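You operate a simulated robot arm through the tools that you are given. There is no shell and no other tool. Be economical: measure what you need, move in short steps, check, and stop when the job is done.

Carry out the task below with a simulated robot arm. There is one attempt and no reset: what you move stays moved.

TASK
Brush and oil the square steel plate for the red-banded mould.
Fine: oil after brushing, then stand the mould on it; put the brush and the dauber back.

It is judged by the outcome, as a careful person would: the job done as asked, and still so three seconds after it is handed in. It fails if anything else is knocked over, pushed out of place, dropped, spilled or broken.

THE ROBOT
A 6-joint arm with a two-finger parallel gripper, fixed in place. Base frame: the origin is at the foot of the arm, x ahead of it, y to its left, z up; the work surface is at about z = 0.8. Lengths are in m, angles in degrees, forces in N, time in s.
With the tool pointing down near the work surface it reaches from about 0.24 to 0.64 m from the base axis. Its first joint turns from -66.0 to 66.0 degrees. Payload 2.7 kg.
Tool frame: the origin (TCP) lies between the finger pads and is the grasp point; the fingertips stand 0.023 m ahead of it; z points along the fingers, y is the line along which they close. The gripper opens to 0.094 m. The fingers are 0.038 m wide and 0.01 m thick; the gripper's body (0.054 by 0.096 m) begins 0.039 m behind the TCP.
Orientation is that of the tool frame in the base frame, as a unit quaternion [w, x, y, z]. With the fingers straight down and closing along the base's y, the tool's x points along the base's -x, its y along +y and its z along -z.

THE INTERFACE
- The arm moves only by the tool jog_arm. Its argument "deltas" is a list of rows, each a list of 7 numbers: the turn, a rotation vector about the tool's x, y, z in degrees, then the shift along the tool's x, y, z in mm, then the gripper command, from -1 (shut) to 1 (fully open), values between in proportion. In form: [[wx, wy, wz, tx, ty, tz, gripper], ...]. A call has 1 to 8 rows; each row is the pose to reach, as a shift and turn from the pose commanded when the call began, along the tool's axes at that moment. A row lasts 0.2 s, in which the tool goes at most 0.05 m and 8.6 degrees; a call with a longer step from one row to the next is refused whole, and so is a gripper value outside its range. A pose out of reach is approached as far as the arm can. The call stops where the force on the tool passes 40 N (or 10 N more than at its start, if that is more) or the arm is blocked; 0.2 s more then pass. The fingers move at their own pace (about 0.045 m/s each) and stop on an object; they squeeze with about 34 N. The grip force told is the motor's: it shows also when the fingers shut on nothing. Time passes only in rows, and 0.2 s behind the last, so rows that repeat a pose let the fingers close. It gives the time, the measured TCP pose, the force on the tool (base axes), the opening and the grip force at its end, in the units of the frame above (readings bear some noise), and new pictures: "pictures" is both (left out), scene, wrist or none.
- Cameras (640 x 400 px; columns grow to the right, rows downward): "scene" is fixed at [0.0692, -0.4255, 1.4118]; the picture's right is [0.84, -0.54, 0.00], its down [-0.27, -0.42, -0.86] and it looks along [0.47, 0.73, -0.50] (base axes); focal length 310 px, centre (320, 200). "wrist" rides on the gripper at [-0.039, 0, -0.044] in the tool frame; the picture's right is [0.00, -1.00, 0.00], its down [0.97, 0.00, -0.24] and it looks along [0.24, 0.00, 0.97] (tool axes); focal length 218 px, centre (320, 200).
- point_at(camera, pixels): for up to 12 pixels [column, row] of the newest picture of that camera ("zoom" is the newest enlarged one), the place [x, y, z] in the base frame of the surface seen there, good to about 0.002 m. No time passes.
- enlarge(camera, box): a new picture of the part [left, top, right, bottom] of that camera's present view, enlarged. No time passes.
- hand_in(): hands the job in; it is judged then, once.

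Work in short steps. Measure before you move; look again where a grasp or a placing could have gone wrong, and mend it. You have 80 turns and 120 pictures in all, the two below and enlarged ones among them. Open the gripper and draw the arm clear of the work before you hand the job in, unless the task says otherwise; then end with one line.

The tools are called after "Emit:" by a JSON object that holds its "api" and its "payload". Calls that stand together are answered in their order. jog_arm: Moves the arm, as the interface text tells. Its arguments: {"type":"object","properties":{"deltas":{"type":"array","items":{"type":"array","items":{"type":"number"}}},"pictures":{"type":"string","enum":["both","scene","wrist","none"]}},"required":["deltas"]} The other tools are called the same way: point_at (camera, pixels) gives the place of the surface under pixels of a picture; enlarge (camera, box) takes an enlarged picture of a part of a camera's view; hand_in () hands the job in.

At the start:

```text
time: 0.0
tool_pos: [0.3351, 0.1204, 1.1239]
ee_rot: [0.001, -0.001, 1.0, 0.001]
ft_force: [-0.1, -0.1, -0.5]
gripper_width: 0.0941
finger_force: 0.0
```

scene: 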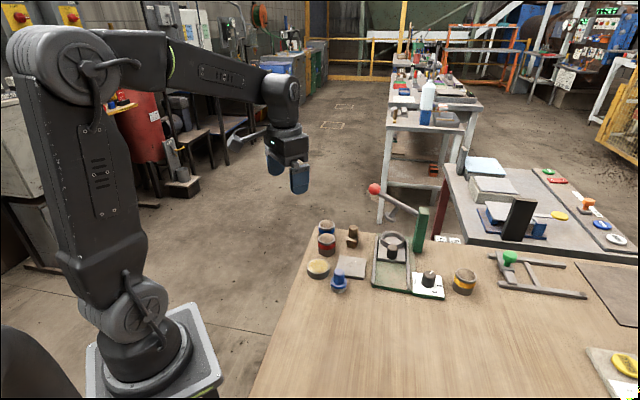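
wrist: 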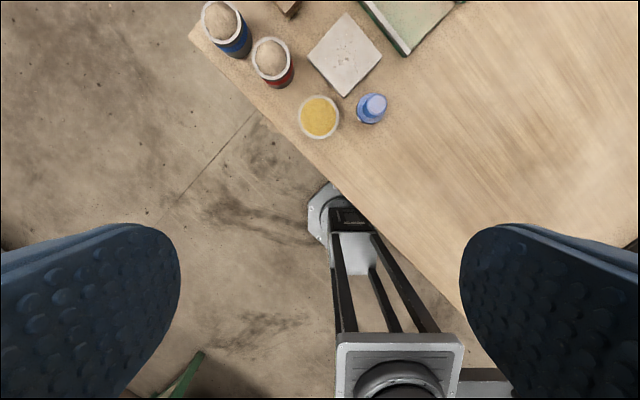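

I'll look closer at the objects on the table first.

Emit:
{"api": "enlarge", "payload": {"camera": "scene", "box": [290, 170, 490, 310]}}

Emit:
{"api": "enlarge", "payload": {"camera": "scene", "box": [460, 220, 640, 400]}}

```text
2.86 times, centred on (390, 240) of scene
```

zoom: 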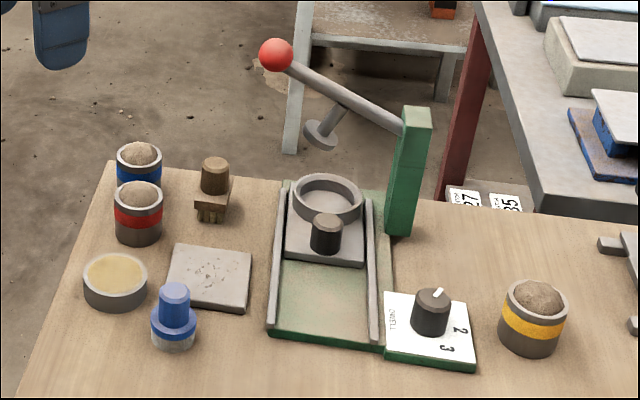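

```text
2.22 times, centred on (550, 310) of scene
```

zoom: 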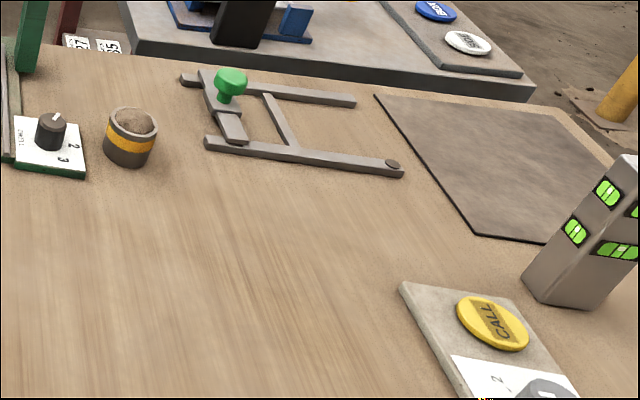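

The steel plate with crumbs is near the brown brush, blue dauber and oil tin. I'll zoom the wrist view and measure.

Emit:
{"api": "enlarge", "payload": {"camera": "wrist", "box": [180, 0, 480, 188]}}

Emit:
{"api": "point_at", "payload": {"camera": "scene", "pixels": [[326, 225], [327, 240], [352, 230], [357, 243], [318, 266], [339, 272], [338, 287], [342, 275], [350, 268], [362, 266], [338, 257], [367, 258]]}}

Emit:
{"api": "point_at", "payload": {"camera": "wrist", "pixels": [[219, 18], [270, 55], [319, 116], [375, 105], [345, 96], [309, 54], [345, 14], [381, 56], [345, 55], [230, 50], [286, 85], [365, 120]]}}

```text
2.13 times, centred on (330, 94) of wrist
```

zoom: 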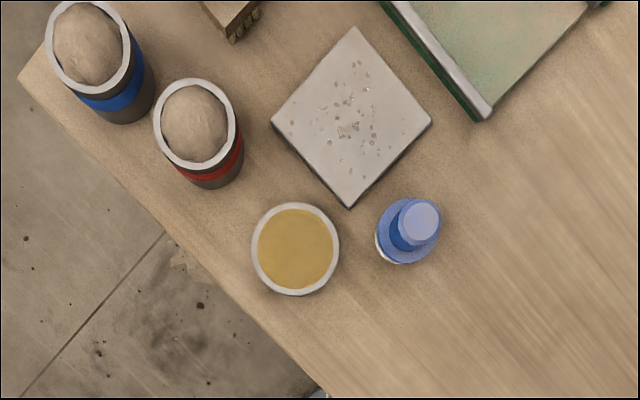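

```text
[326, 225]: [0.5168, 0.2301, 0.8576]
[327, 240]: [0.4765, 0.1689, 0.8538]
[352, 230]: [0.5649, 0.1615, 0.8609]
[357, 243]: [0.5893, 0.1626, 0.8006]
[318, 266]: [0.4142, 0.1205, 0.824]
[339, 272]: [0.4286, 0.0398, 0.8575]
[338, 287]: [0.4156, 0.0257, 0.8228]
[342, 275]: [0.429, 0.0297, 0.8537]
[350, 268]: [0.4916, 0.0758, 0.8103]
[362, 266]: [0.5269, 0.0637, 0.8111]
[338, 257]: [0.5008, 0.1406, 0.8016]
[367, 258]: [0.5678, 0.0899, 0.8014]
```

```text
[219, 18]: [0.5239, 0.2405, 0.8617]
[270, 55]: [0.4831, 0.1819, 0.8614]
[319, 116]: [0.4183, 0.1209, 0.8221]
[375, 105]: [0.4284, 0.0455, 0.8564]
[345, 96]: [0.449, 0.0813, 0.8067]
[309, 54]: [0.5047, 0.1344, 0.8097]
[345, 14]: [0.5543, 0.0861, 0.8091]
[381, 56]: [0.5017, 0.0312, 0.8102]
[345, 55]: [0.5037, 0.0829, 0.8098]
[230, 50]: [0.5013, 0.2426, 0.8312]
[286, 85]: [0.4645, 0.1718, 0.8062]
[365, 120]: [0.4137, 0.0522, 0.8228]
```

Move above the group for a better view of the brush.

Emit:
{"api": "jog_arm", "payload": {"deltas": [[0, 0, 0, -45, 0, 15, 1], [0, 0, 0, -90, 0, 30, 1], [0, 0, 0, -135, 0, 45, 1], [0, 0, 0, -175, 0, 60, 1], [0, 0, 0, -175, 0, 60, 1]], "pictures": "wrist"}}

```text
time: 1.2
tool_pos: [0.5108, 0.1207, 1.0638]
ee_rot: [0.001, -0.001, 1.0, 0.001]
ft_force: [0.8, 0.4, -0.6]
gripper_width: 0.0937
finger_force: 0.1
```

wrist: 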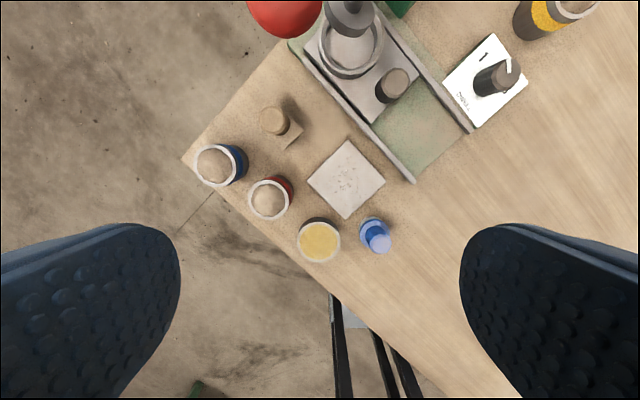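

Emit:
{"api": "enlarge", "payload": {"camera": "wrist", "box": [180, 80, 420, 280]}}

Emit:
{"api": "point_at", "payload": {"camera": "wrist", "pixels": [[273, 120], [290, 148], [301, 130], [288, 138], [269, 200], [215, 165], [320, 240], [381, 244], [370, 228], [347, 180], [347, 140], [346, 219]]}}

Emit:
{"api": "point_at", "payload": {"camera": "wrist", "pixels": [[308, 181], [385, 181], [282, 12], [340, 5], [250, 199], [288, 206], [268, 218], [268, 183], [263, 115], [283, 125], [363, 236], [392, 236]]}}

```text
2.00 times, centred on (300, 180) of wrist
```

zoom: 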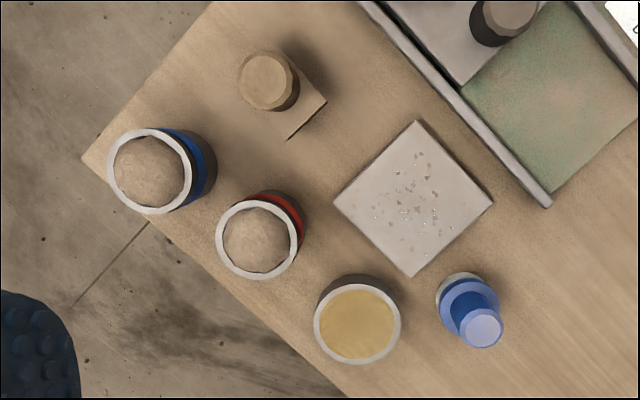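

```text
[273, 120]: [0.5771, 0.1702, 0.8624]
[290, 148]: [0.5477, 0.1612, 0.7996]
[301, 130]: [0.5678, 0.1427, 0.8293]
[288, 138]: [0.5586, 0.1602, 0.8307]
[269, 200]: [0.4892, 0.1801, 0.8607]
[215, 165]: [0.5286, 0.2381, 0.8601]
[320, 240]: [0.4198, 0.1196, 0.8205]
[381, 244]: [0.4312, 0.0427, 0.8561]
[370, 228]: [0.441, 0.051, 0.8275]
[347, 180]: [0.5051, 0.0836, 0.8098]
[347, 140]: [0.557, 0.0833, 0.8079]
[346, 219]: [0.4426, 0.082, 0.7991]
```

```text
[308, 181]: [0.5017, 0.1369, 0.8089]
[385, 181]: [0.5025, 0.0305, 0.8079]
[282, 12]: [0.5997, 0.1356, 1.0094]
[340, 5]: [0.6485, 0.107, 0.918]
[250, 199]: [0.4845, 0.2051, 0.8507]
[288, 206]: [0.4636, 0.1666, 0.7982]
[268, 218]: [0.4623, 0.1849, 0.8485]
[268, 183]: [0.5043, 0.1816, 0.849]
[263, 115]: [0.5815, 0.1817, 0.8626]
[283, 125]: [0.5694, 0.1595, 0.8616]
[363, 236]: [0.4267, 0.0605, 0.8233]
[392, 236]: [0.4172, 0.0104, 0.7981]
```

The press lever's red ball may overhang the brush; measure it along with the lever.

Emit:
{"api": "point_at", "payload": {"camera": "scene", "pixels": [[375, 189], [369, 189], [381, 189], [375, 194], [390, 199], [405, 208], [390, 215], [420, 212], [418, 248], [352, 243], [352, 228], [357, 237]]}}

Emit:
{"api": "enlarge", "payload": {"camera": "scene", "box": [300, 175, 440, 263]}}

```text
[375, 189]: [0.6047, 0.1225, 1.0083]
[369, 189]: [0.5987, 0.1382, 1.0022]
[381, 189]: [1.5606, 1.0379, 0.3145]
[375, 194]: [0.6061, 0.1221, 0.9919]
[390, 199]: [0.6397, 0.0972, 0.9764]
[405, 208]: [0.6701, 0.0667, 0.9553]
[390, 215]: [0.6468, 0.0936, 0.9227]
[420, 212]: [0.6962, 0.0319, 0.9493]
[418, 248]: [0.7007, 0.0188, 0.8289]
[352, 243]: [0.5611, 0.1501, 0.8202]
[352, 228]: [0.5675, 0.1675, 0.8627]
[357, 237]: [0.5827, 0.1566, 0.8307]
```

```text
4.55 times, centred on (370, 219) of scene
```

zoom: 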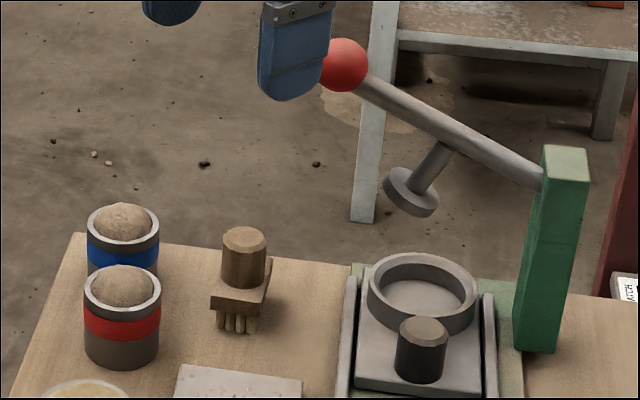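

The ball is at about (0.61, 0.13, 1.0), near the brush handle at (0.576, 0.170). I'll yaw 45° and then lean the tool away from the ball, and re-look.

Emit:
{"api": "jog_arm", "payload": {"deltas": [[0, 0, 8, 0, 0, 0, 1], [0, 0, 16, 0, 0, 0, 1], [0, 0, 24, 0, 0, 0, 1], [0, 0, 32, 0, 0, 0, 1], [0, 0, 40, 0, 0, 0, 1], [0, 0, 45, 0, 0, 0, 1], [0, 0, 45, 0, 0, 0, 1]], "pictures": "none"}}

Emit:
{"api": "jog_arm", "payload": {"deltas": [[0, -7.5, 0, 0, 0, 30, 1], [0, -15, 0, 0, 0, 60, 1], [0, -15, 0, 0, 0, 60, 1]], "pictures": "both"}}

```text
time: 2.8
tool_pos: [0.51, 0.1211, 1.0649]
ee_rot: [-0.001, 0.382, 0.924, 0.001]
ft_force: [0.0, -0.1, 0.7]
gripper_width: 0.094
finger_force: 0.0
```

```text
time: 3.6
tool_pos: [0.5107, 0.1208, 1.0044]
ee_rot: [0.121, 0.378, 0.917, -0.049]
ft_force: [0.0, 0.2, -0.5]
gripper_width: 0.0942
finger_force: 0.1
```

scene: 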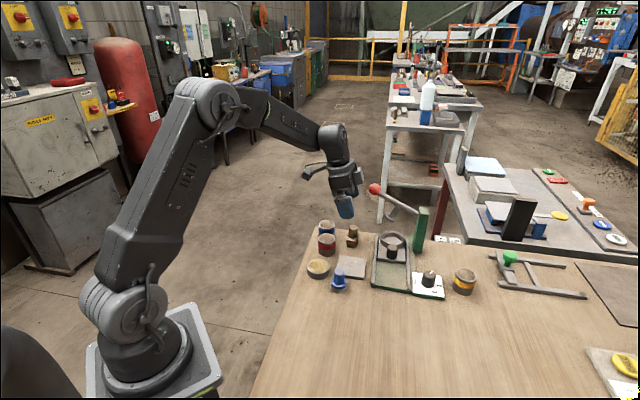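
wrist: 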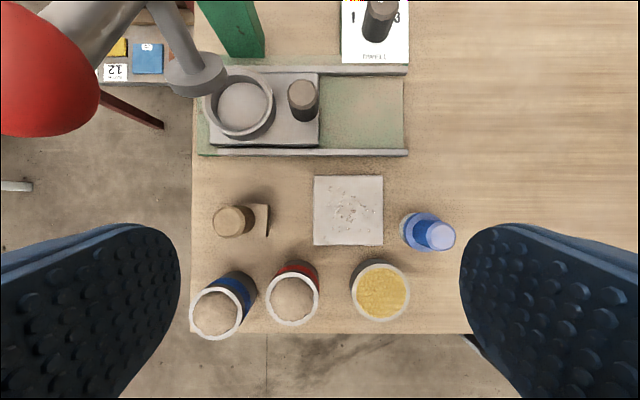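

Now measure the brush, plate, and others from this aligned view.

Emit:
{"api": "enlarge", "payload": {"camera": "wrist", "box": [180, 160, 340, 260]}}

Emit:
{"api": "point_at", "payload": {"camera": "wrist", "pixels": [[232, 221], [216, 221], [246, 218], [231, 208], [231, 234], [262, 220], [267, 206], [266, 235], [314, 177], [383, 177], [382, 245], [314, 245]]}}

Emit:
{"api": "point_at", "payload": {"camera": "wrist", "pixels": [[432, 236], [410, 216], [406, 244], [381, 291], [352, 291], [408, 291], [381, 262], [381, 320], [293, 301], [268, 302], [317, 302], [35, 70]]}}

```text
4.00 times, centred on (260, 210) of wrist
```

zoom: 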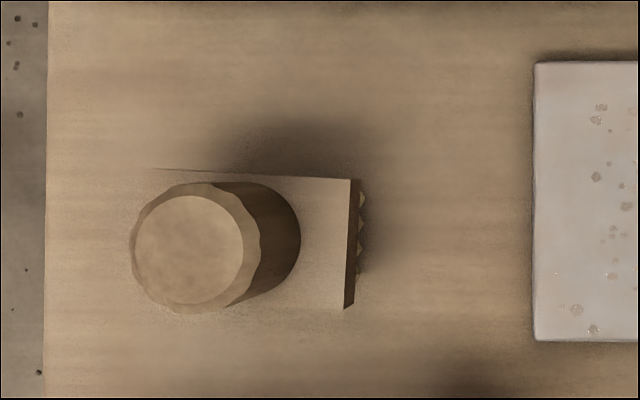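

```text
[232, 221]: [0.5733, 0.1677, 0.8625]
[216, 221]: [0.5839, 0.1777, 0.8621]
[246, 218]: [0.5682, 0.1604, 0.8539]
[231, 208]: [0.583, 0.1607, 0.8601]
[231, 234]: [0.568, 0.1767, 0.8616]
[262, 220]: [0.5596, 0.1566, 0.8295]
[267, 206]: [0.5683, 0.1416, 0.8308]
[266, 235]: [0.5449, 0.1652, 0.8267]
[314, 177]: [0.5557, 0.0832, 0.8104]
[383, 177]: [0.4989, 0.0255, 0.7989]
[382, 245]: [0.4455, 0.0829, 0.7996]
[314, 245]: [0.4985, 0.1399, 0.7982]
```

```text
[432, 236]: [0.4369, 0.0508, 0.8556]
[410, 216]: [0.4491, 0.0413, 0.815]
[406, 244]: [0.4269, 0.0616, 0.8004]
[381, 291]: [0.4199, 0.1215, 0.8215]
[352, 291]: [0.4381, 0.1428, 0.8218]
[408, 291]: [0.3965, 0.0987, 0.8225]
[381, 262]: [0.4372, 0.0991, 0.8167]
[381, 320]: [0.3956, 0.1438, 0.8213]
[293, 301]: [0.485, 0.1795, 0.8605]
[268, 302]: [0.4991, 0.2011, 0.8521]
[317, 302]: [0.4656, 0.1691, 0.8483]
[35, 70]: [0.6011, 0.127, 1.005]
```

Handle centre ≈ (0.575, 0.169), top z 0.862; block 48×32 mm aligned with my closing axis. Descend to z≈0.91 over the plate region, then shift over the brush.

Emit:
{"api": "jog_arm", "payload": {"deltas": [[0, 0, 0, 12, 0, 45, 1], [0, 0, 0, 23, 0, 87, 1], [0, 0, 0, 18, 40, 90, 1], [0, 0, 0, 13, 80, 94, 1], [0, 0, 0, 13, 80, 94, 1]], "pictures": "both"}}

```text
time: 4.8
tool_pos: [0.576, 0.1691, 0.9099]
ee_rot: [0.12, 0.378, 0.917, -0.049]
ft_force: [1.0, 0.5, -0.4]
gripper_width: 0.0941
finger_force: 0.0
```

scene: 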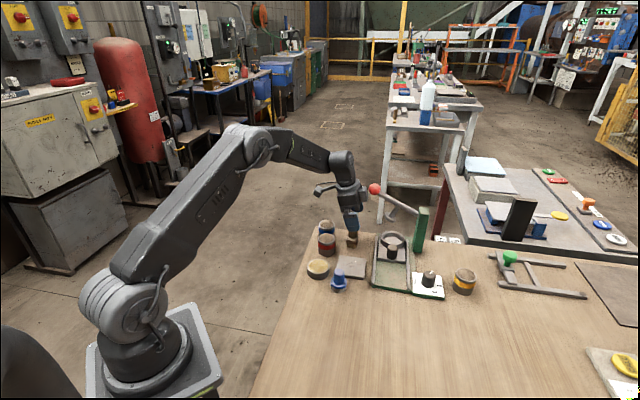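
wrist: 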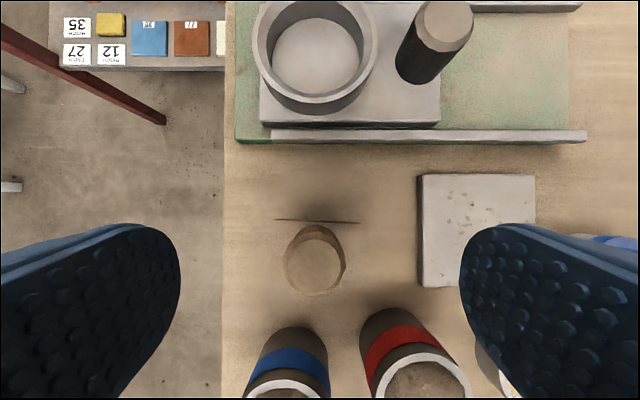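

Emit:
{"api": "point_at", "payload": {"camera": "wrist", "pixels": [[314, 257], [289, 258], [340, 258], [314, 228], [314, 291], [427, 383], [285, 392], [425, 345]]}}

```text
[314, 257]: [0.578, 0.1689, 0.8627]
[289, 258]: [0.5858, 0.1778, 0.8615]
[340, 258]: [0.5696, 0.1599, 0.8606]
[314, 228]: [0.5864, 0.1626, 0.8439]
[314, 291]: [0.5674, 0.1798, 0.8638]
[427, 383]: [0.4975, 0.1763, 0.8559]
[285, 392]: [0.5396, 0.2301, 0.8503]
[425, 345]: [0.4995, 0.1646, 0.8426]
```

Aligned to ~1 mm. Descend to z≈0.859 and close.

Emit:
{"api": "jog_arm", "payload": {"deltas": [[0, 0, 0, 7, 0, 25, 1], [0, 0, 0, 13, 0, 49, 1], [0, 0, 0, 13, 0, 49, 1], [0, 0, 0, 13, 0, 49, -1], [0, 0, 0, 13, 0, 49, -1], [0, 0, 0, 13, 0, 49, -1], [0, 0, 0, 13, 0, 49, -1], [0, 0, 0, 13, 0, 49, -1]], "pictures": "both"}}

```text
time: 6.6
tool_pos: [0.5759, 0.1695, 0.8596]
ee_rot: [0.119, 0.377, 0.917, -0.049]
ft_force: [-0.4, -0.7, 0.4]
gripper_width: 0.0287
finger_force: 34.2
```

scene: 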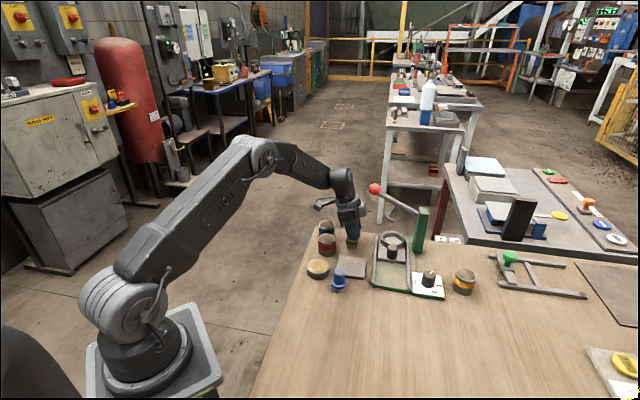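
wrist: 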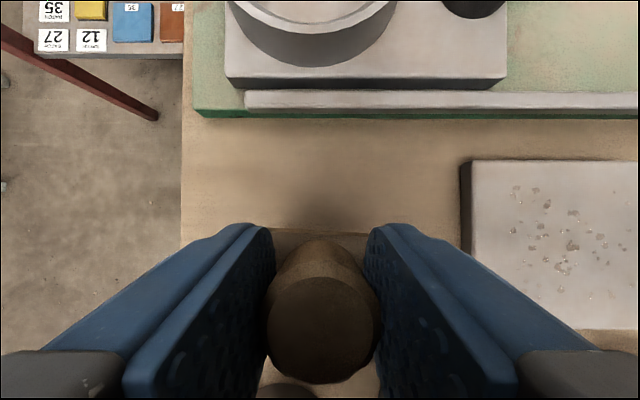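

Brush gripped (28.7 mm). Lift 25 mm, carry over the plate, and lower to the plate at the -u end of the first lane.

Emit:
{"api": "jog_arm", "payload": {"deltas": [[0, 0, 0, -6.5, 0, -24.2, -1], [0, 0, 0, -6.5, -20, -24.2, -1], [0, 0, 0, 0, -60, -26, -1], [0, 0, 0, 6.9, -100, -27.7, -1], [0, 0, 0, 6.9, -130, -27.7, -1], [0, 0, 0, 6.9, -130, -27.7, -1]], "pictures": "both"}}

```text
time: 8.0
tool_pos: [0.4734, 0.0855, 0.8835]
ee_rot: [0.12, 0.378, 0.917, -0.049]
ft_force: [-0.5, 0.5, -0.8]
gripper_width: 0.0289
finger_force: 34.1
```

scene: 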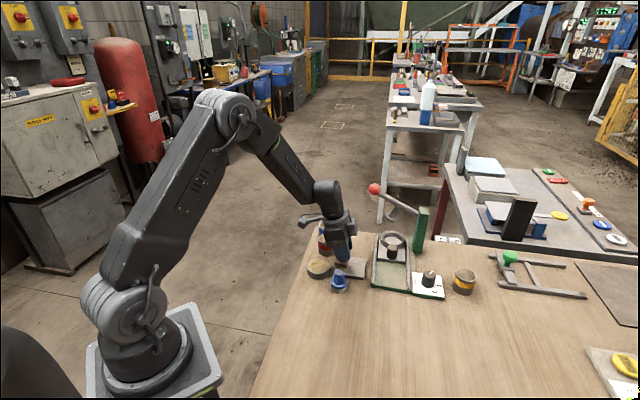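
wrist: 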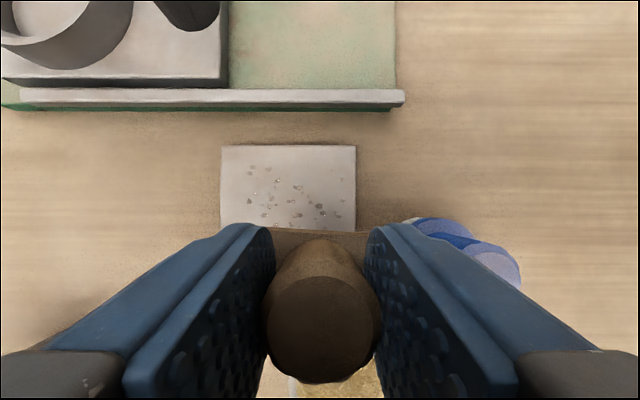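

Emit:
{"api": "enlarge", "payload": {"camera": "scene", "box": [300, 220, 400, 300]}}

```text
5.00 times, centred on (350, 260) of scene
```

zoom: 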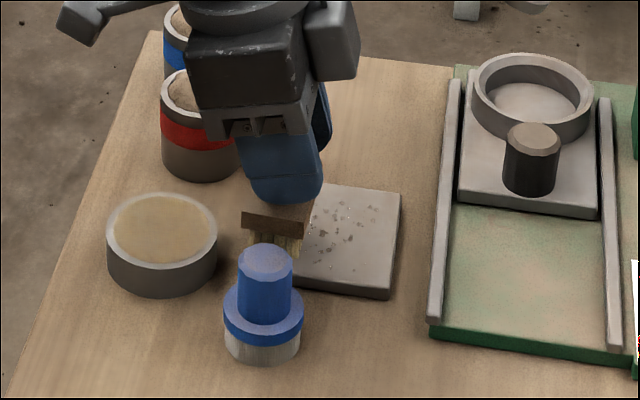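

Clear. Lower to light contact and stroke along +u.

Emit:
{"api": "jog_arm", "payload": {"deltas": [[0, 0, 0, 2.6, 0, 9.7, -1], [0, 0, 0, 4, 0, 15, -1], [0, 0, 0, 4, 0, 15, -1], [0, 0, 0, 4, 22, 15, -1], [0, 0, 0, 4, 44, 15, -1], [0, 0, 0, 4, 66, 15, -1], [0, 0, 0, 4, 85, 15, -1]], "pictures": "both"}}

```text
time: 9.6
tool_pos: [0.533, 0.1479, 0.866]
ee_rot: [0.118, 0.378, 0.917, -0.049]
ft_force: [0.6, 0.6, -0.3]
gripper_width: 0.0289
finger_force: 34.2
```

scene: 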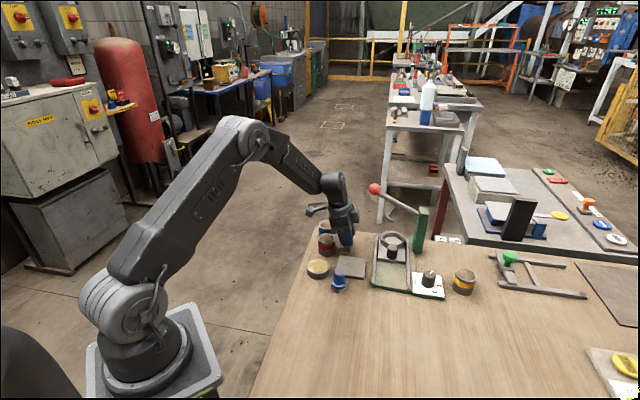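
wrist: 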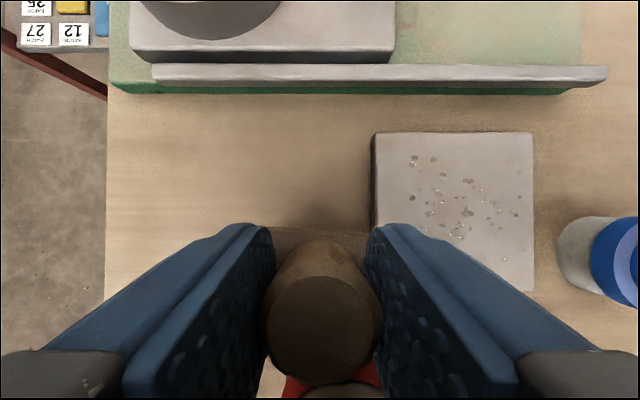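

First lane done without incident. Second lane at v≈0.

Emit:
{"api": "jog_arm", "payload": {"deltas": [[0, 0, 0, -5.2, 0, -19.3, -1], [0, 0, 0, -27.4, -38, -13.4, -1], [0, 0, 0, -27.4, -85, -13.4, -1], [0, 0, 0, -22.3, -85, 5.5, -1], [0, 0, 0, -22.3, -85, 5.5, -1], [0, 0, 0, -22.3, -58, 5.5, -1], [0, 0, 0, -22.3, -29, 5.5, -1], [0, 0, 0, -22.3, 0, 5.5, -1]], "pictures": "wrist"}}

```text
time: 11.4
tool_pos: [0.5496, 0.131, 0.8699]
ee_rot: [0.12, 0.378, 0.917, -0.05]
ft_force: [-0.7, 0.1, -0.7]
gripper_width: 0.0289
finger_force: 34.4
```

wrist: 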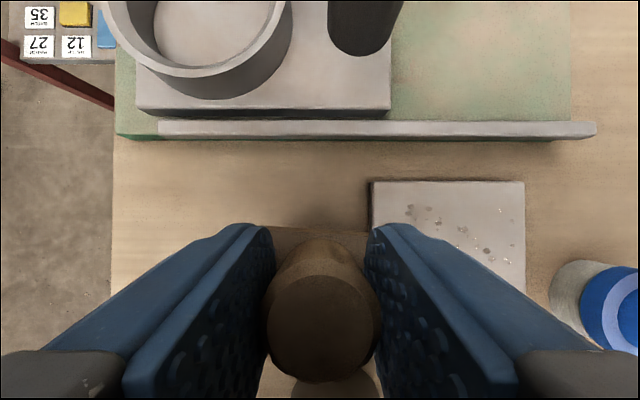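

Crumbs remain in the far third; do lane v≈+0.021, slightly lower.

Emit:
{"api": "jog_arm", "payload": {"deltas": [[0, 0, 0, -5.2, 0, -19.3, -1], [0, 0, 0, -25.5, -42, -13.9, -1], [0, 0, 0, -25.5, -90, -13.9, -1], [0, 0, 0, -19.5, -90, 8.3, -1], [0, 0, 0, -19.5, -90, 8.3, -1], [0, 0, 0, -19.5, -60, 8.3, -1], [0, 0, 0, -19.5, -30, 8.3, -1], [0, 0, 0, -19.5, 0, 8.3, -1]], "pictures": "wrist"}}

```text
time: 13.2
tool_pos: [0.5639, 0.1179, 0.8646]
ee_rot: [0.116, 0.378, 0.917, -0.049]
ft_force: [-0.4, 0.6, -1.6]
gripper_width: 0.0291
finger_force: 34.7
```

wrist: 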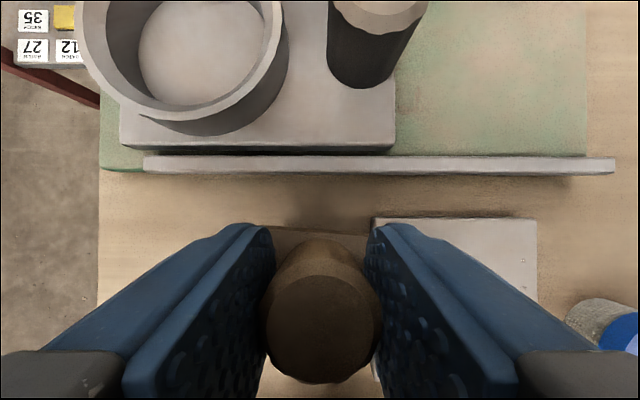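

Lift and step aside to inspect the plate.

Emit:
{"api": "jog_arm", "payload": {"deltas": [[0, 0, 0, -8, 0, -29, -1], [0, 0, 0, -8, 10, -29, -1], [0, 0, 0, -8, 10, -29, -1]], "pictures": "wrist"}}

Emit:
{"api": "enlarge", "payload": {"camera": "scene", "box": [310, 230, 390, 294]}}

```text
time: 14.0
tool_pos: [0.5723, 0.1219, 0.8968]
ee_rot: [0.12, 0.378, 0.917, -0.05]
ft_force: [0.9, 0.0, -0.5]
gripper_width: 0.0286
finger_force: 34.3
```

wrist: 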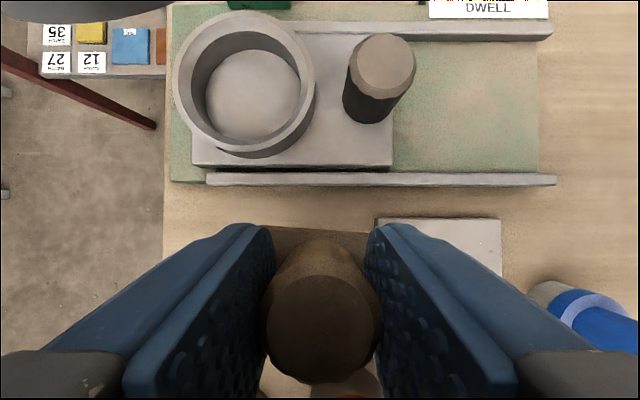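

```text
6.25 times, centred on (350, 262) of scene
```

zoom: 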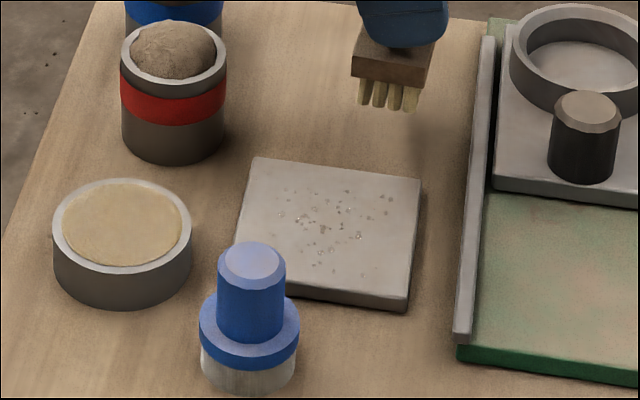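

Many crumbs are still on the plate in the scene zoom; contact was too light. Go to mid-plate and press down gradually, reading the force.

Emit:
{"api": "jog_arm", "payload": {"deltas": [[0, 0, 0, 11, -45, -3, -1], [0, 0, 0, 22.1, -90, -5.9, -1], [0, 0, 0, 28, -90, 16, -1], [0, 0, 0, 30.2, -90, 24, -1], [0, 0, 0, 30.2, -90, 24, -1]], "pictures": "none"}}

Emit:
{"api": "jog_arm", "payload": {"deltas": [[0, 0, 0, 0.5, 0, 2, -1], [0, 0, 0, 1, 0, 4, -1]], "pictures": "scene"}}

Emit:
{"api": "enlarge", "payload": {"camera": "scene", "box": [310, 230, 390, 294]}}

```text
time: 15.2
tool_pos: [0.4931, 0.0747, 0.8695]
ee_rot: [0.122, 0.379, 0.916, -0.049]
ft_force: [-9.8, -3.8, 30.7]
gripper_width: 0.0286
finger_force: 33.9
```

```text
time: 15.7
tool_pos: [0.4939, 0.0748, 0.8663]
ee_rot: [0.122, 0.378, 0.916, -0.048]
ft_force: [-0.4, -0.4, 4.5]
gripper_width: 0.0287
finger_force: 34.2
stopped in row 2: the force on the tool passed its limit (the readings are from after the stop); the commanded pose is now the measured one
```

scene: 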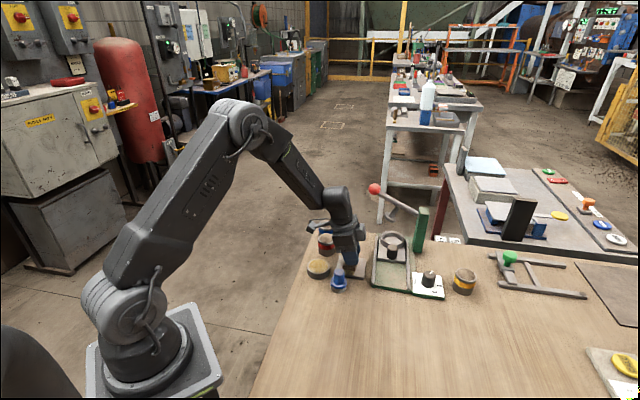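

```text
6.25 times, centred on (350, 262) of scene
```

zoom: 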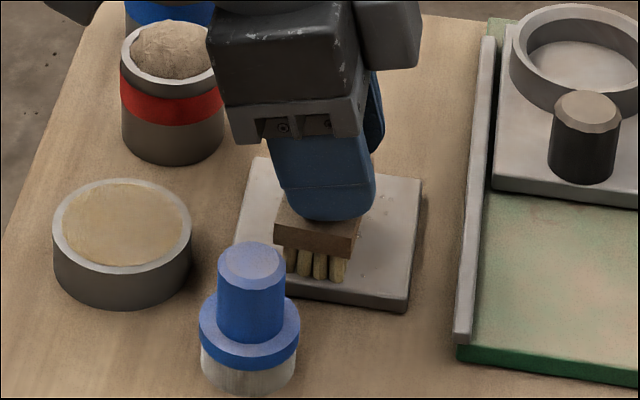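

Contact now at ~4.5 N. Scrub to and fro along u at this height, then lift off to look.

Emit:
{"api": "jog_arm", "payload": {"deltas": [[0, 0, 0, 0, 15, 0, -1], [0, 0, 0, 0, 30, 0, -1], [0, 0, 0, 0, 45, 0, -1], [0, 0, 0, 0, 30, 0, -1], [0, 0, 0, 0, 15, 0, -1], [0, 0, 0, 0, 0, 0, -1], [0, 0, 0, 0, 20, 0, -1], [0, 0, 0, 0, 45, 0, -1]], "pictures": "none"}}

Emit:
{"api": "jog_arm", "payload": {"deltas": [[0, 0, 0, 0, 25, 0, -1], [0, 0, 0, 0, 45, 0, -1], [0, 0, 0, -8, 55, -29, -1], [0, 0, 0, -8, 55, -29, -1]], "pictures": "none"}}

Emit:
{"api": "enlarge", "payload": {"camera": "scene", "box": [310, 230, 390, 294]}}

```text
time: 17.5
tool_pos: [0.5239, 0.1067, 0.8679]
ee_rot: [0.122, 0.379, 0.916, -0.048]
ft_force: [-5.2, -5.5, 18.5]
gripper_width: 0.0288
finger_force: 33.9
```

```text
time: 18.5
tool_pos: [0.5633, 0.1454, 0.8967]
ee_rot: [0.122, 0.379, 0.916, -0.048]
ft_force: [0.2, 0.4, -0.6]
gripper_width: 0.0291
finger_force: 34.0
```

```text
6.25 times, centred on (350, 262) of scene
```

zoom: 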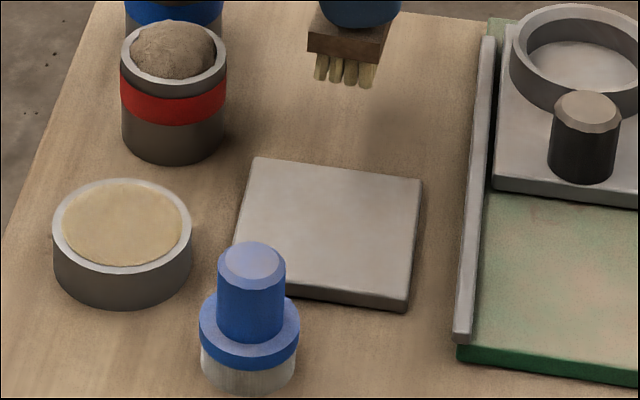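

The plate is clean. Return the brush to its original place: shift over, lower near z≈0.862.

Emit:
{"api": "jog_arm", "payload": {"deltas": [[0, 0, 0, 7.8, 26, -2.1, -1], [0, 0, 0, 7.8, 26, -2.1, -1], [0, 0, 0, 15.6, 26, 26.9, -1], [0, 0, 0, 16.6, 26, 31, -1], [0, 0, 0, 16.6, 26, 31, -1]], "pictures": "both"}}

Emit:
{"api": "enlarge", "payload": {"camera": "scene", "box": [320, 210, 400, 260]}}

```text
time: 19.7
tool_pos: [0.5779, 0.1694, 0.8627]
ee_rot: [0.121, 0.378, 0.916, -0.049]
ft_force: [0.6, -0.2, -0.7]
gripper_width: 0.0286
finger_force: 34.2
```

scene: 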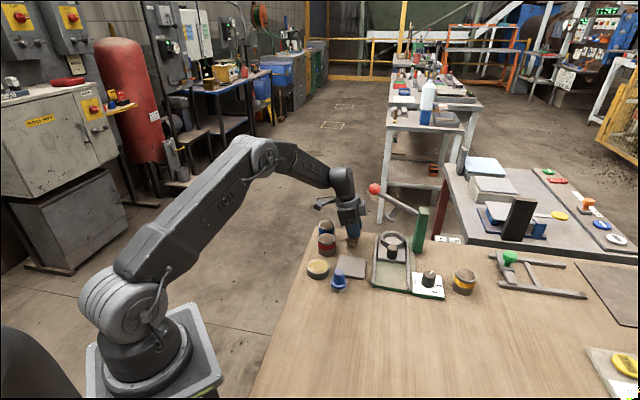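
wrist: 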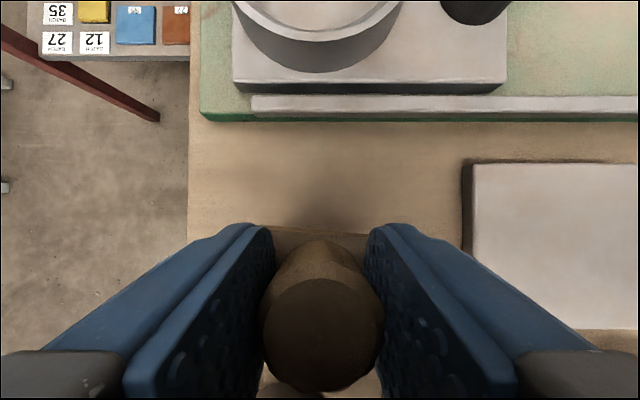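

```text
8.00 times, centred on (360, 235) of scene
```

zoom: 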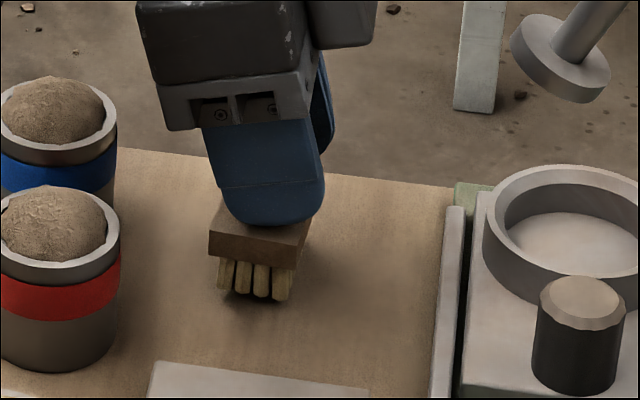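

Emit:
{"api": "jog_arm", "payload": {"deltas": [[0, 0, 0, 0.5, 0, 1.9, -1], [0, 0, 0, 1, 0, 3.9, -1], [0, 0, 0, 1.4, 0, 5.2, -1]], "pictures": "none"}}

Emit:
{"api": "enlarge", "payload": {"camera": "scene", "box": [320, 210, 400, 260]}}

```text
time: 20.5
tool_pos: [0.5768, 0.1708, 0.8576]
ee_rot: [0.122, 0.378, 0.916, -0.049]
ft_force: [0.7, 0.1, -1.1]
gripper_width: 0.029
finger_force: 33.3
```

```text
8.00 times, centred on (360, 235) of scene
```

zoom: 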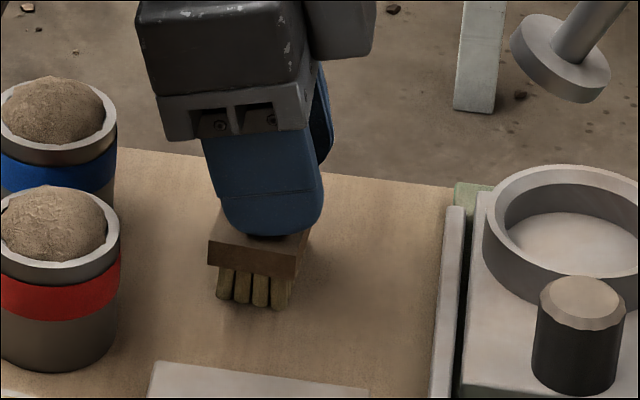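

Still no contact force; a touch lower.

Emit:
{"api": "jog_arm", "payload": {"deltas": [[0, 0, 0, 0.3, 0, 1, -1], [0, 0, 0, 0.5, 0, 1.8, -1]], "pictures": "none"}}

```text
time: 21.1
tool_pos: [0.5778, 0.1697, 0.858]
ee_rot: [0.123, 0.379, 0.916, -0.048]
ft_force: [-5.2, -2.2, 13.4]
gripper_width: 0.029
finger_force: 33.8
```

Contact (13 N). Back off the preload and release, then rise along the tool axis a little.

Emit:
{"api": "jog_arm", "payload": {"deltas": [[0, 0, 0, -0.3, 0, -1, -1], [0, 0, 0, -0.3, 0, -1, 0], [0, 0, 0, -0.3, 0, -1, 0.5], [0, 0, 0, -0.3, 0, -1, 0.5], [0, 0, 0, -0.3, 0, -1, 0.8], [0, 0, 0, -0.3, 0, -1, 0.8]], "pictures": "both"}}

Emit:
{"api": "jog_arm", "payload": {"deltas": [[0, 0, 0, -1, 0, -28, 0.8], [0, 0, 0, -10, 0, -56, 0.8], [0, 0, 0, 5, -45, -65, 0.8], [0, 0, 0, 5, -85, -75, 0.8], [0, 0, 0, -10, -125, -110, 0.8], [0, 0, 0, -10, -125, -110, 0.8]], "pictures": "both"}}

```text
time: 22.5
tool_pos: [0.575, 0.1705, 0.8554]
ee_rot: [0.122, 0.379, 0.916, -0.048]
ft_force: [-0.3, -0.4, -0.3]
gripper_width: 0.0848
finger_force: 0.0
```

scene: 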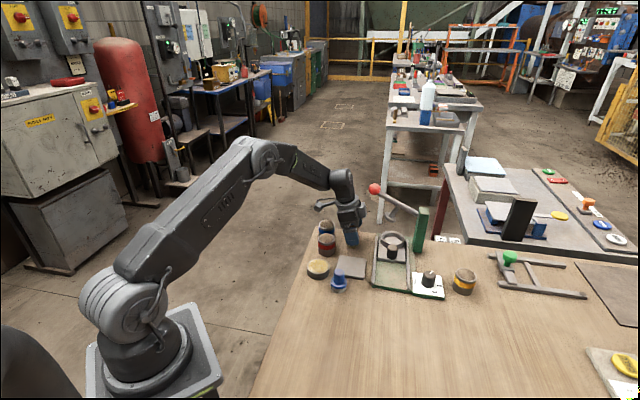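
wrist: 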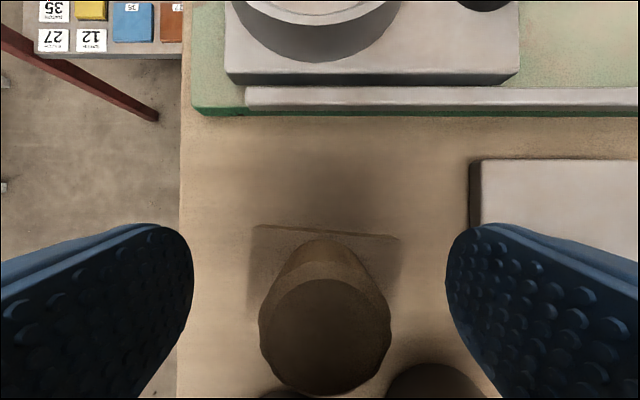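

```text
refused: row 5 steps farther than a row can; nothing moved
```

Emit:
{"api": "jog_arm", "payload": {"deltas": [[0, 0, 0, -1, 0, -28, 0.8], [0, 0, 0, -10, 0, -60, 0.8], [0, 0, 0, 5, -42, -68, 0.8], [0, 0, 0, 5, -80, -80, 0.8], [0, 0, 0, -5, -110, -105, 1], [0, 0, 0, -5, -125, -120, 1], [0, 0, 0, -5, -125, -120, 1]], "pictures": "both"}}

Emit:
{"api": "enlarge", "payload": {"camera": "wrist", "box": [180, 160, 480, 348]}}

Emit:
{"api": "enlarge", "payload": {"camera": "scene", "box": [300, 210, 420, 300]}}

```text
time: 24.1
tool_pos: [0.4708, 0.0996, 0.9729]
ee_rot: [0.123, 0.379, 0.916, -0.05]
ft_force: [0.9, -0.2, 0.0]
gripper_width: 0.0938
finger_force: 0.0
```

scene: 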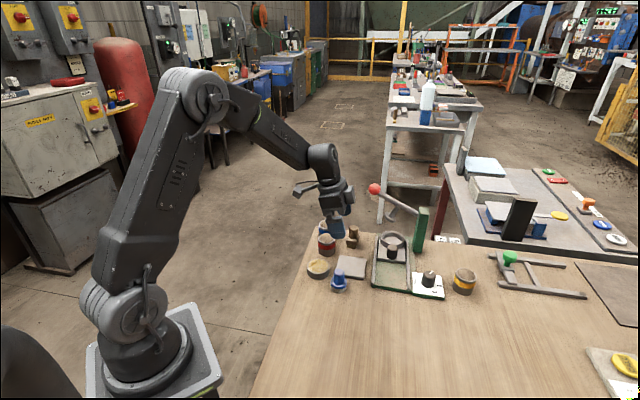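
wrist: 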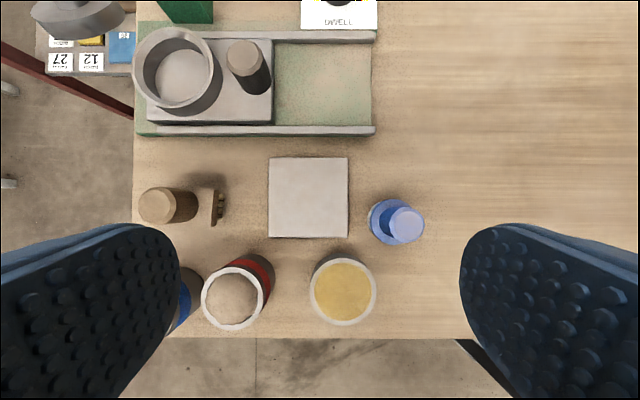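

```text
2.13 times, centred on (330, 254) of wrist
```

zoom: 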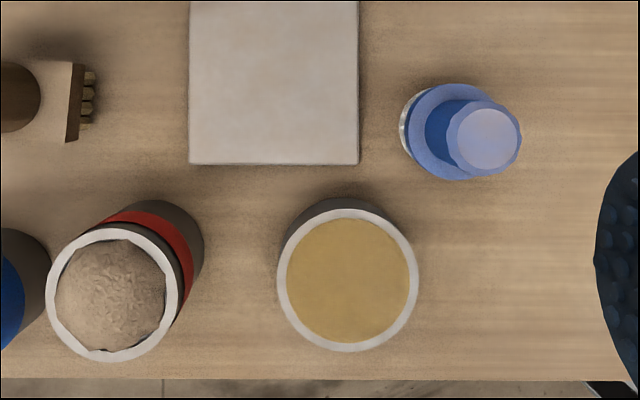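

```text
4.44 times, centred on (360, 255) of scene
```

zoom: 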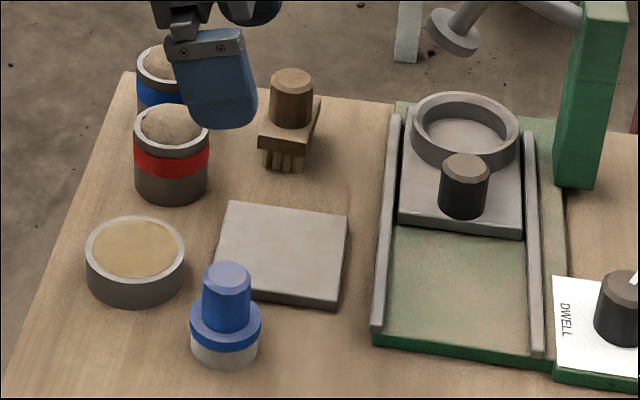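

Brush stands well and the plate is clean. Now untilt the tool and go above the dauber at (0.437, 0.050).

Emit:
{"api": "jog_arm", "payload": {"deltas": [[0, 7.5, 0, -2, -30, 12, 1], [0, 15, 0, -4.3, -58.7, 25, 1], [0, 15, 0, -4.3, -58.7, 25, 1]], "pictures": "wrist"}}

Emit:
{"api": "enlarge", "payload": {"camera": "scene", "box": [300, 240, 380, 300]}}

Emit:
{"api": "point_at", "payload": {"camera": "zoom", "pixels": [[310, 220], [312, 270], [290, 320], [312, 340], [312, 355], [312, 375], [312, 395], [150, 150], [100, 150], [150, 200], [230, 110], [130, 240]]}}

```text
time: 24.9
tool_pos: [0.4352, 0.0508, 0.9494]
ee_rot: [0.001, 0.381, 0.925, 0.001]
ft_force: [0.2, 0.9, 0.4]
gripper_width: 0.0941
finger_force: 0.0
```

wrist: 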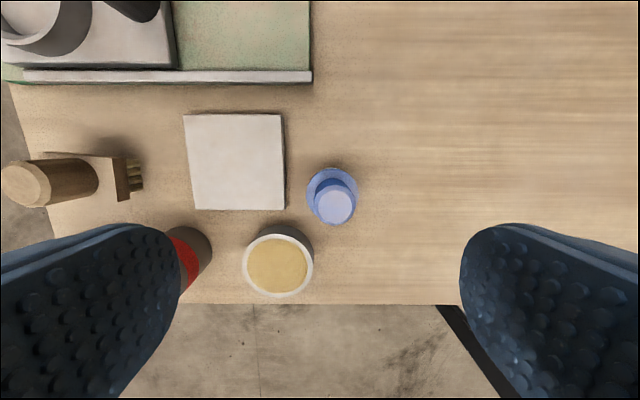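

```text
6.67 times, centred on (340, 270) of scene
```

zoom: 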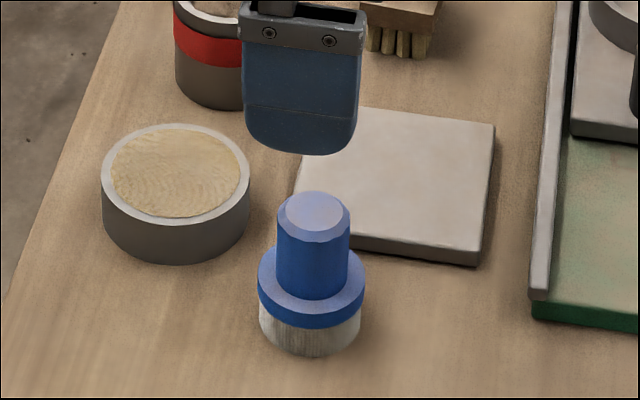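

```text
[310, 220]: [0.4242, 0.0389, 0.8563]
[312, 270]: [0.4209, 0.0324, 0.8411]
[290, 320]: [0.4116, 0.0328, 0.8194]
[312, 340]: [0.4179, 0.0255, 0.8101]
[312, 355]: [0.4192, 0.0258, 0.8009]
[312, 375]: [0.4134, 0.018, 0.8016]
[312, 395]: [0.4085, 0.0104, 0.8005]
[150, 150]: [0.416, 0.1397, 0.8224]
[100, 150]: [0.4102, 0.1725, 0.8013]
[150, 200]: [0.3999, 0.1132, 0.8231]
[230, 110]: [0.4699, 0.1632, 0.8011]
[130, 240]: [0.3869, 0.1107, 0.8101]
```

Emit:
{"api": "point_at", "payload": {"camera": "wrist", "pixels": [[334, 206], [318, 206], [351, 206], [334, 190], [334, 221], [310, 185], [357, 180], [331, 168], [277, 266], [247, 264], [310, 264], [277, 293]]}}

Emit:
{"api": "point_at", "payload": {"camera": "wrist", "pixels": [[184, 115], [281, 115], [285, 209], [195, 209], [235, 160], [277, 237], [252, 262], [303, 262], [312, 80], [200, 80]]}}

```text
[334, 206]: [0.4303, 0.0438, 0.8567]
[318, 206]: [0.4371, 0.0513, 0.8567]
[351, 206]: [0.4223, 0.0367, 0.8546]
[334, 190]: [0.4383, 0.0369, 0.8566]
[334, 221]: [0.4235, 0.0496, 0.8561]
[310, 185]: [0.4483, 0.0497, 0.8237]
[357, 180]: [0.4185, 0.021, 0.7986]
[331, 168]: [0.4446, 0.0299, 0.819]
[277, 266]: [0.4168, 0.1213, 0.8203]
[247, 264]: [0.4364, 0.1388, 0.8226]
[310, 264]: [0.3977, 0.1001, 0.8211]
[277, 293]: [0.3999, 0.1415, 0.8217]
```

```text
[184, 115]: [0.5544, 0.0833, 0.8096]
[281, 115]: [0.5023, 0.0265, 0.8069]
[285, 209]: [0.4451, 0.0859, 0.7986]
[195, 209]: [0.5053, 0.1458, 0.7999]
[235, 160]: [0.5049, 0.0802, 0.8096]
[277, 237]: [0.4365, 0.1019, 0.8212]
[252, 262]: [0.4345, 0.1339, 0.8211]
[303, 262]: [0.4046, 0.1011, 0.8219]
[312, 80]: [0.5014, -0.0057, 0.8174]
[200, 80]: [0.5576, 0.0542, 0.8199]
```

Dauber axis at (0.430, 0.0435), handle z 0.825–0.857, tin centre (0.417, 0.121). Descend to z 0.852 and close.

Emit:
{"api": "jog_arm", "payload": {"deltas": [[0, 0, 0, -1.5, -8.8, 40, 1], [0, 0, 0, -1.5, -8.8, 75, 1], [0, 0, 0, -1.5, -8.8, 97, 1], [0, 0, 0, -1.5, -8.8, 97, 0], [0, 0, 0, -1.5, -8.8, 97, -1], [0, 0, 0, -1.5, -8.8, 97, -1], [0, 0, 0, -1.5, -8.8, 97, -1], [0, 0, 0, -1.5, -8.8, 97, -1]], "pictures": "both"}}

```text
time: 26.7
tool_pos: [0.4304, 0.0437, 0.8524]
ee_rot: [0.002, 0.381, 0.925, 0.001]
ft_force: [0.7, -0.4, 0.9]
gripper_width: 0.027
finger_force: 34.4
```

scene: 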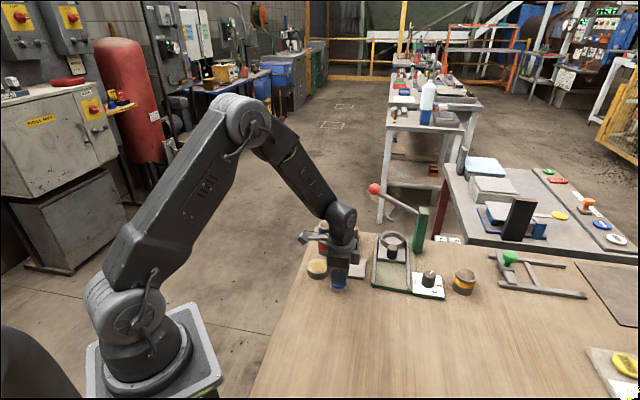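
wrist: 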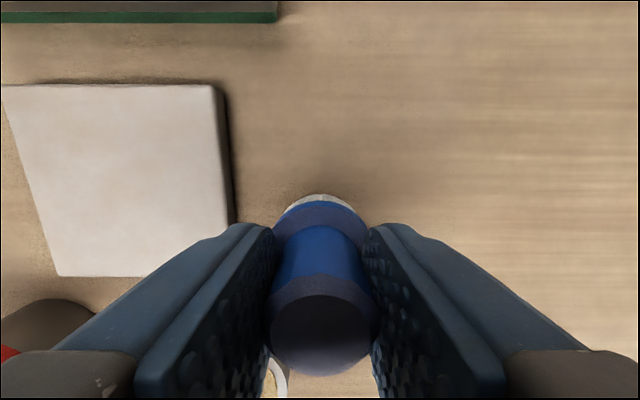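

Dauber held. Lift 45 mm, move over the tin, and lower to the oil surface.

Emit:
{"api": "jog_arm", "payload": {"deltas": [[0, 0, 0, 0, 0, -40, -1], [0, 0, 0, 20, 14, -45, -1], [0, 0, 0, 50, 35, -45, -1], [0, 0, 0, 64.1, 45.2, -45, -1], [0, 0, 0, 64.1, 45.2, -45, -1], [0, 0, 0, 64.1, 45.2, -30, -1], [0, 0, 0, 64.1, 45.2, -23, -1], [0, 0, 0, 64.1, 45.2, -23, -1]], "pictures": "both"}}

Emit:
{"api": "enlarge", "payload": {"camera": "scene", "box": [290, 235, 370, 295]}}

```text
time: 28.5
tool_pos: [0.4172, 0.1211, 0.8761]
ee_rot: [0.001, 0.382, 0.924, 0.001]
ft_force: [-0.4, 0.1, -0.9]
gripper_width: 0.0268
finger_force: 34.5
```

scene: 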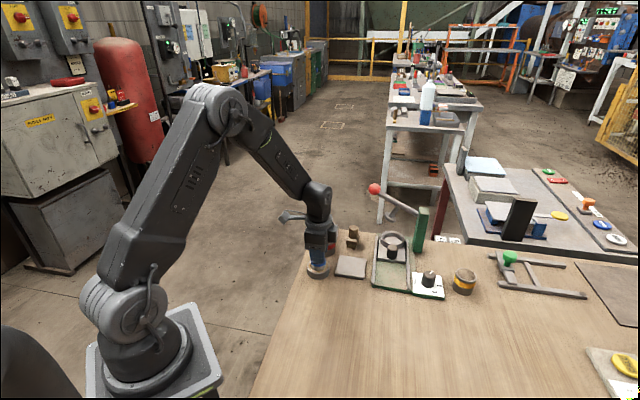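
wrist: 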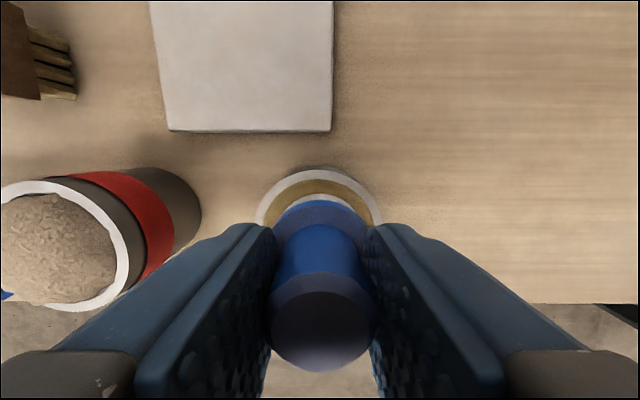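

```text
6.67 times, centred on (330, 265) of scene
```

zoom: 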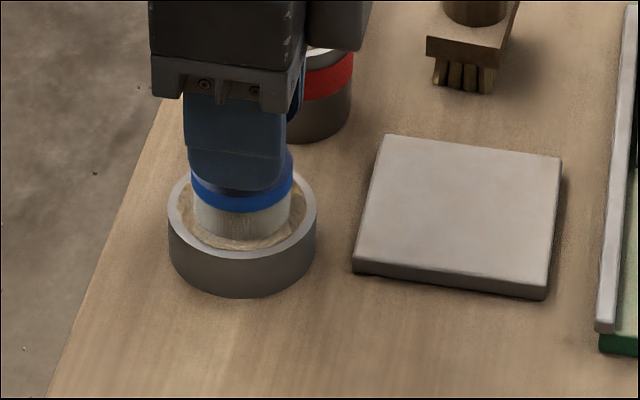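

Centred over the tin and almost at the oil. Lower gently for contact.

Emit:
{"api": "jog_arm", "payload": {"deltas": [[0, 0, 0, 0, 0, 2, -1], [0, 0, 0, 0, 0, 4, -1], [0, 0, 0, 0, 0, 4, -1]], "pictures": "none"}}

Emit:
{"api": "enlarge", "payload": {"camera": "scene", "box": [290, 235, 370, 295]}}

```text
time: 29.3
tool_pos: [0.4179, 0.1208, 0.8737]
ee_rot: [0.003, 0.381, 0.925, 0.002]
ft_force: [-6.5, -3.6, 27.6]
gripper_width: 0.0267
finger_force: 33.8
```

```text
6.67 times, centred on (330, 265) of scene
```

zoom: 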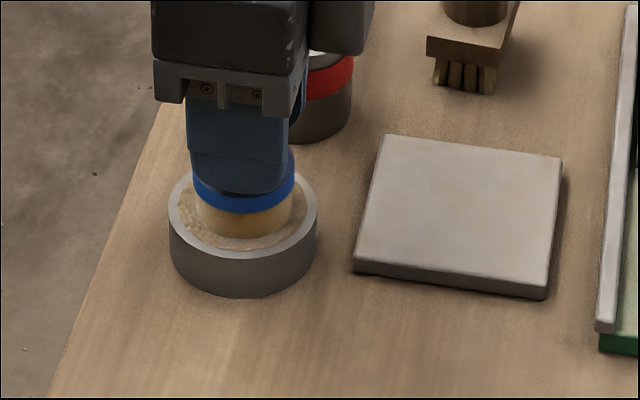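

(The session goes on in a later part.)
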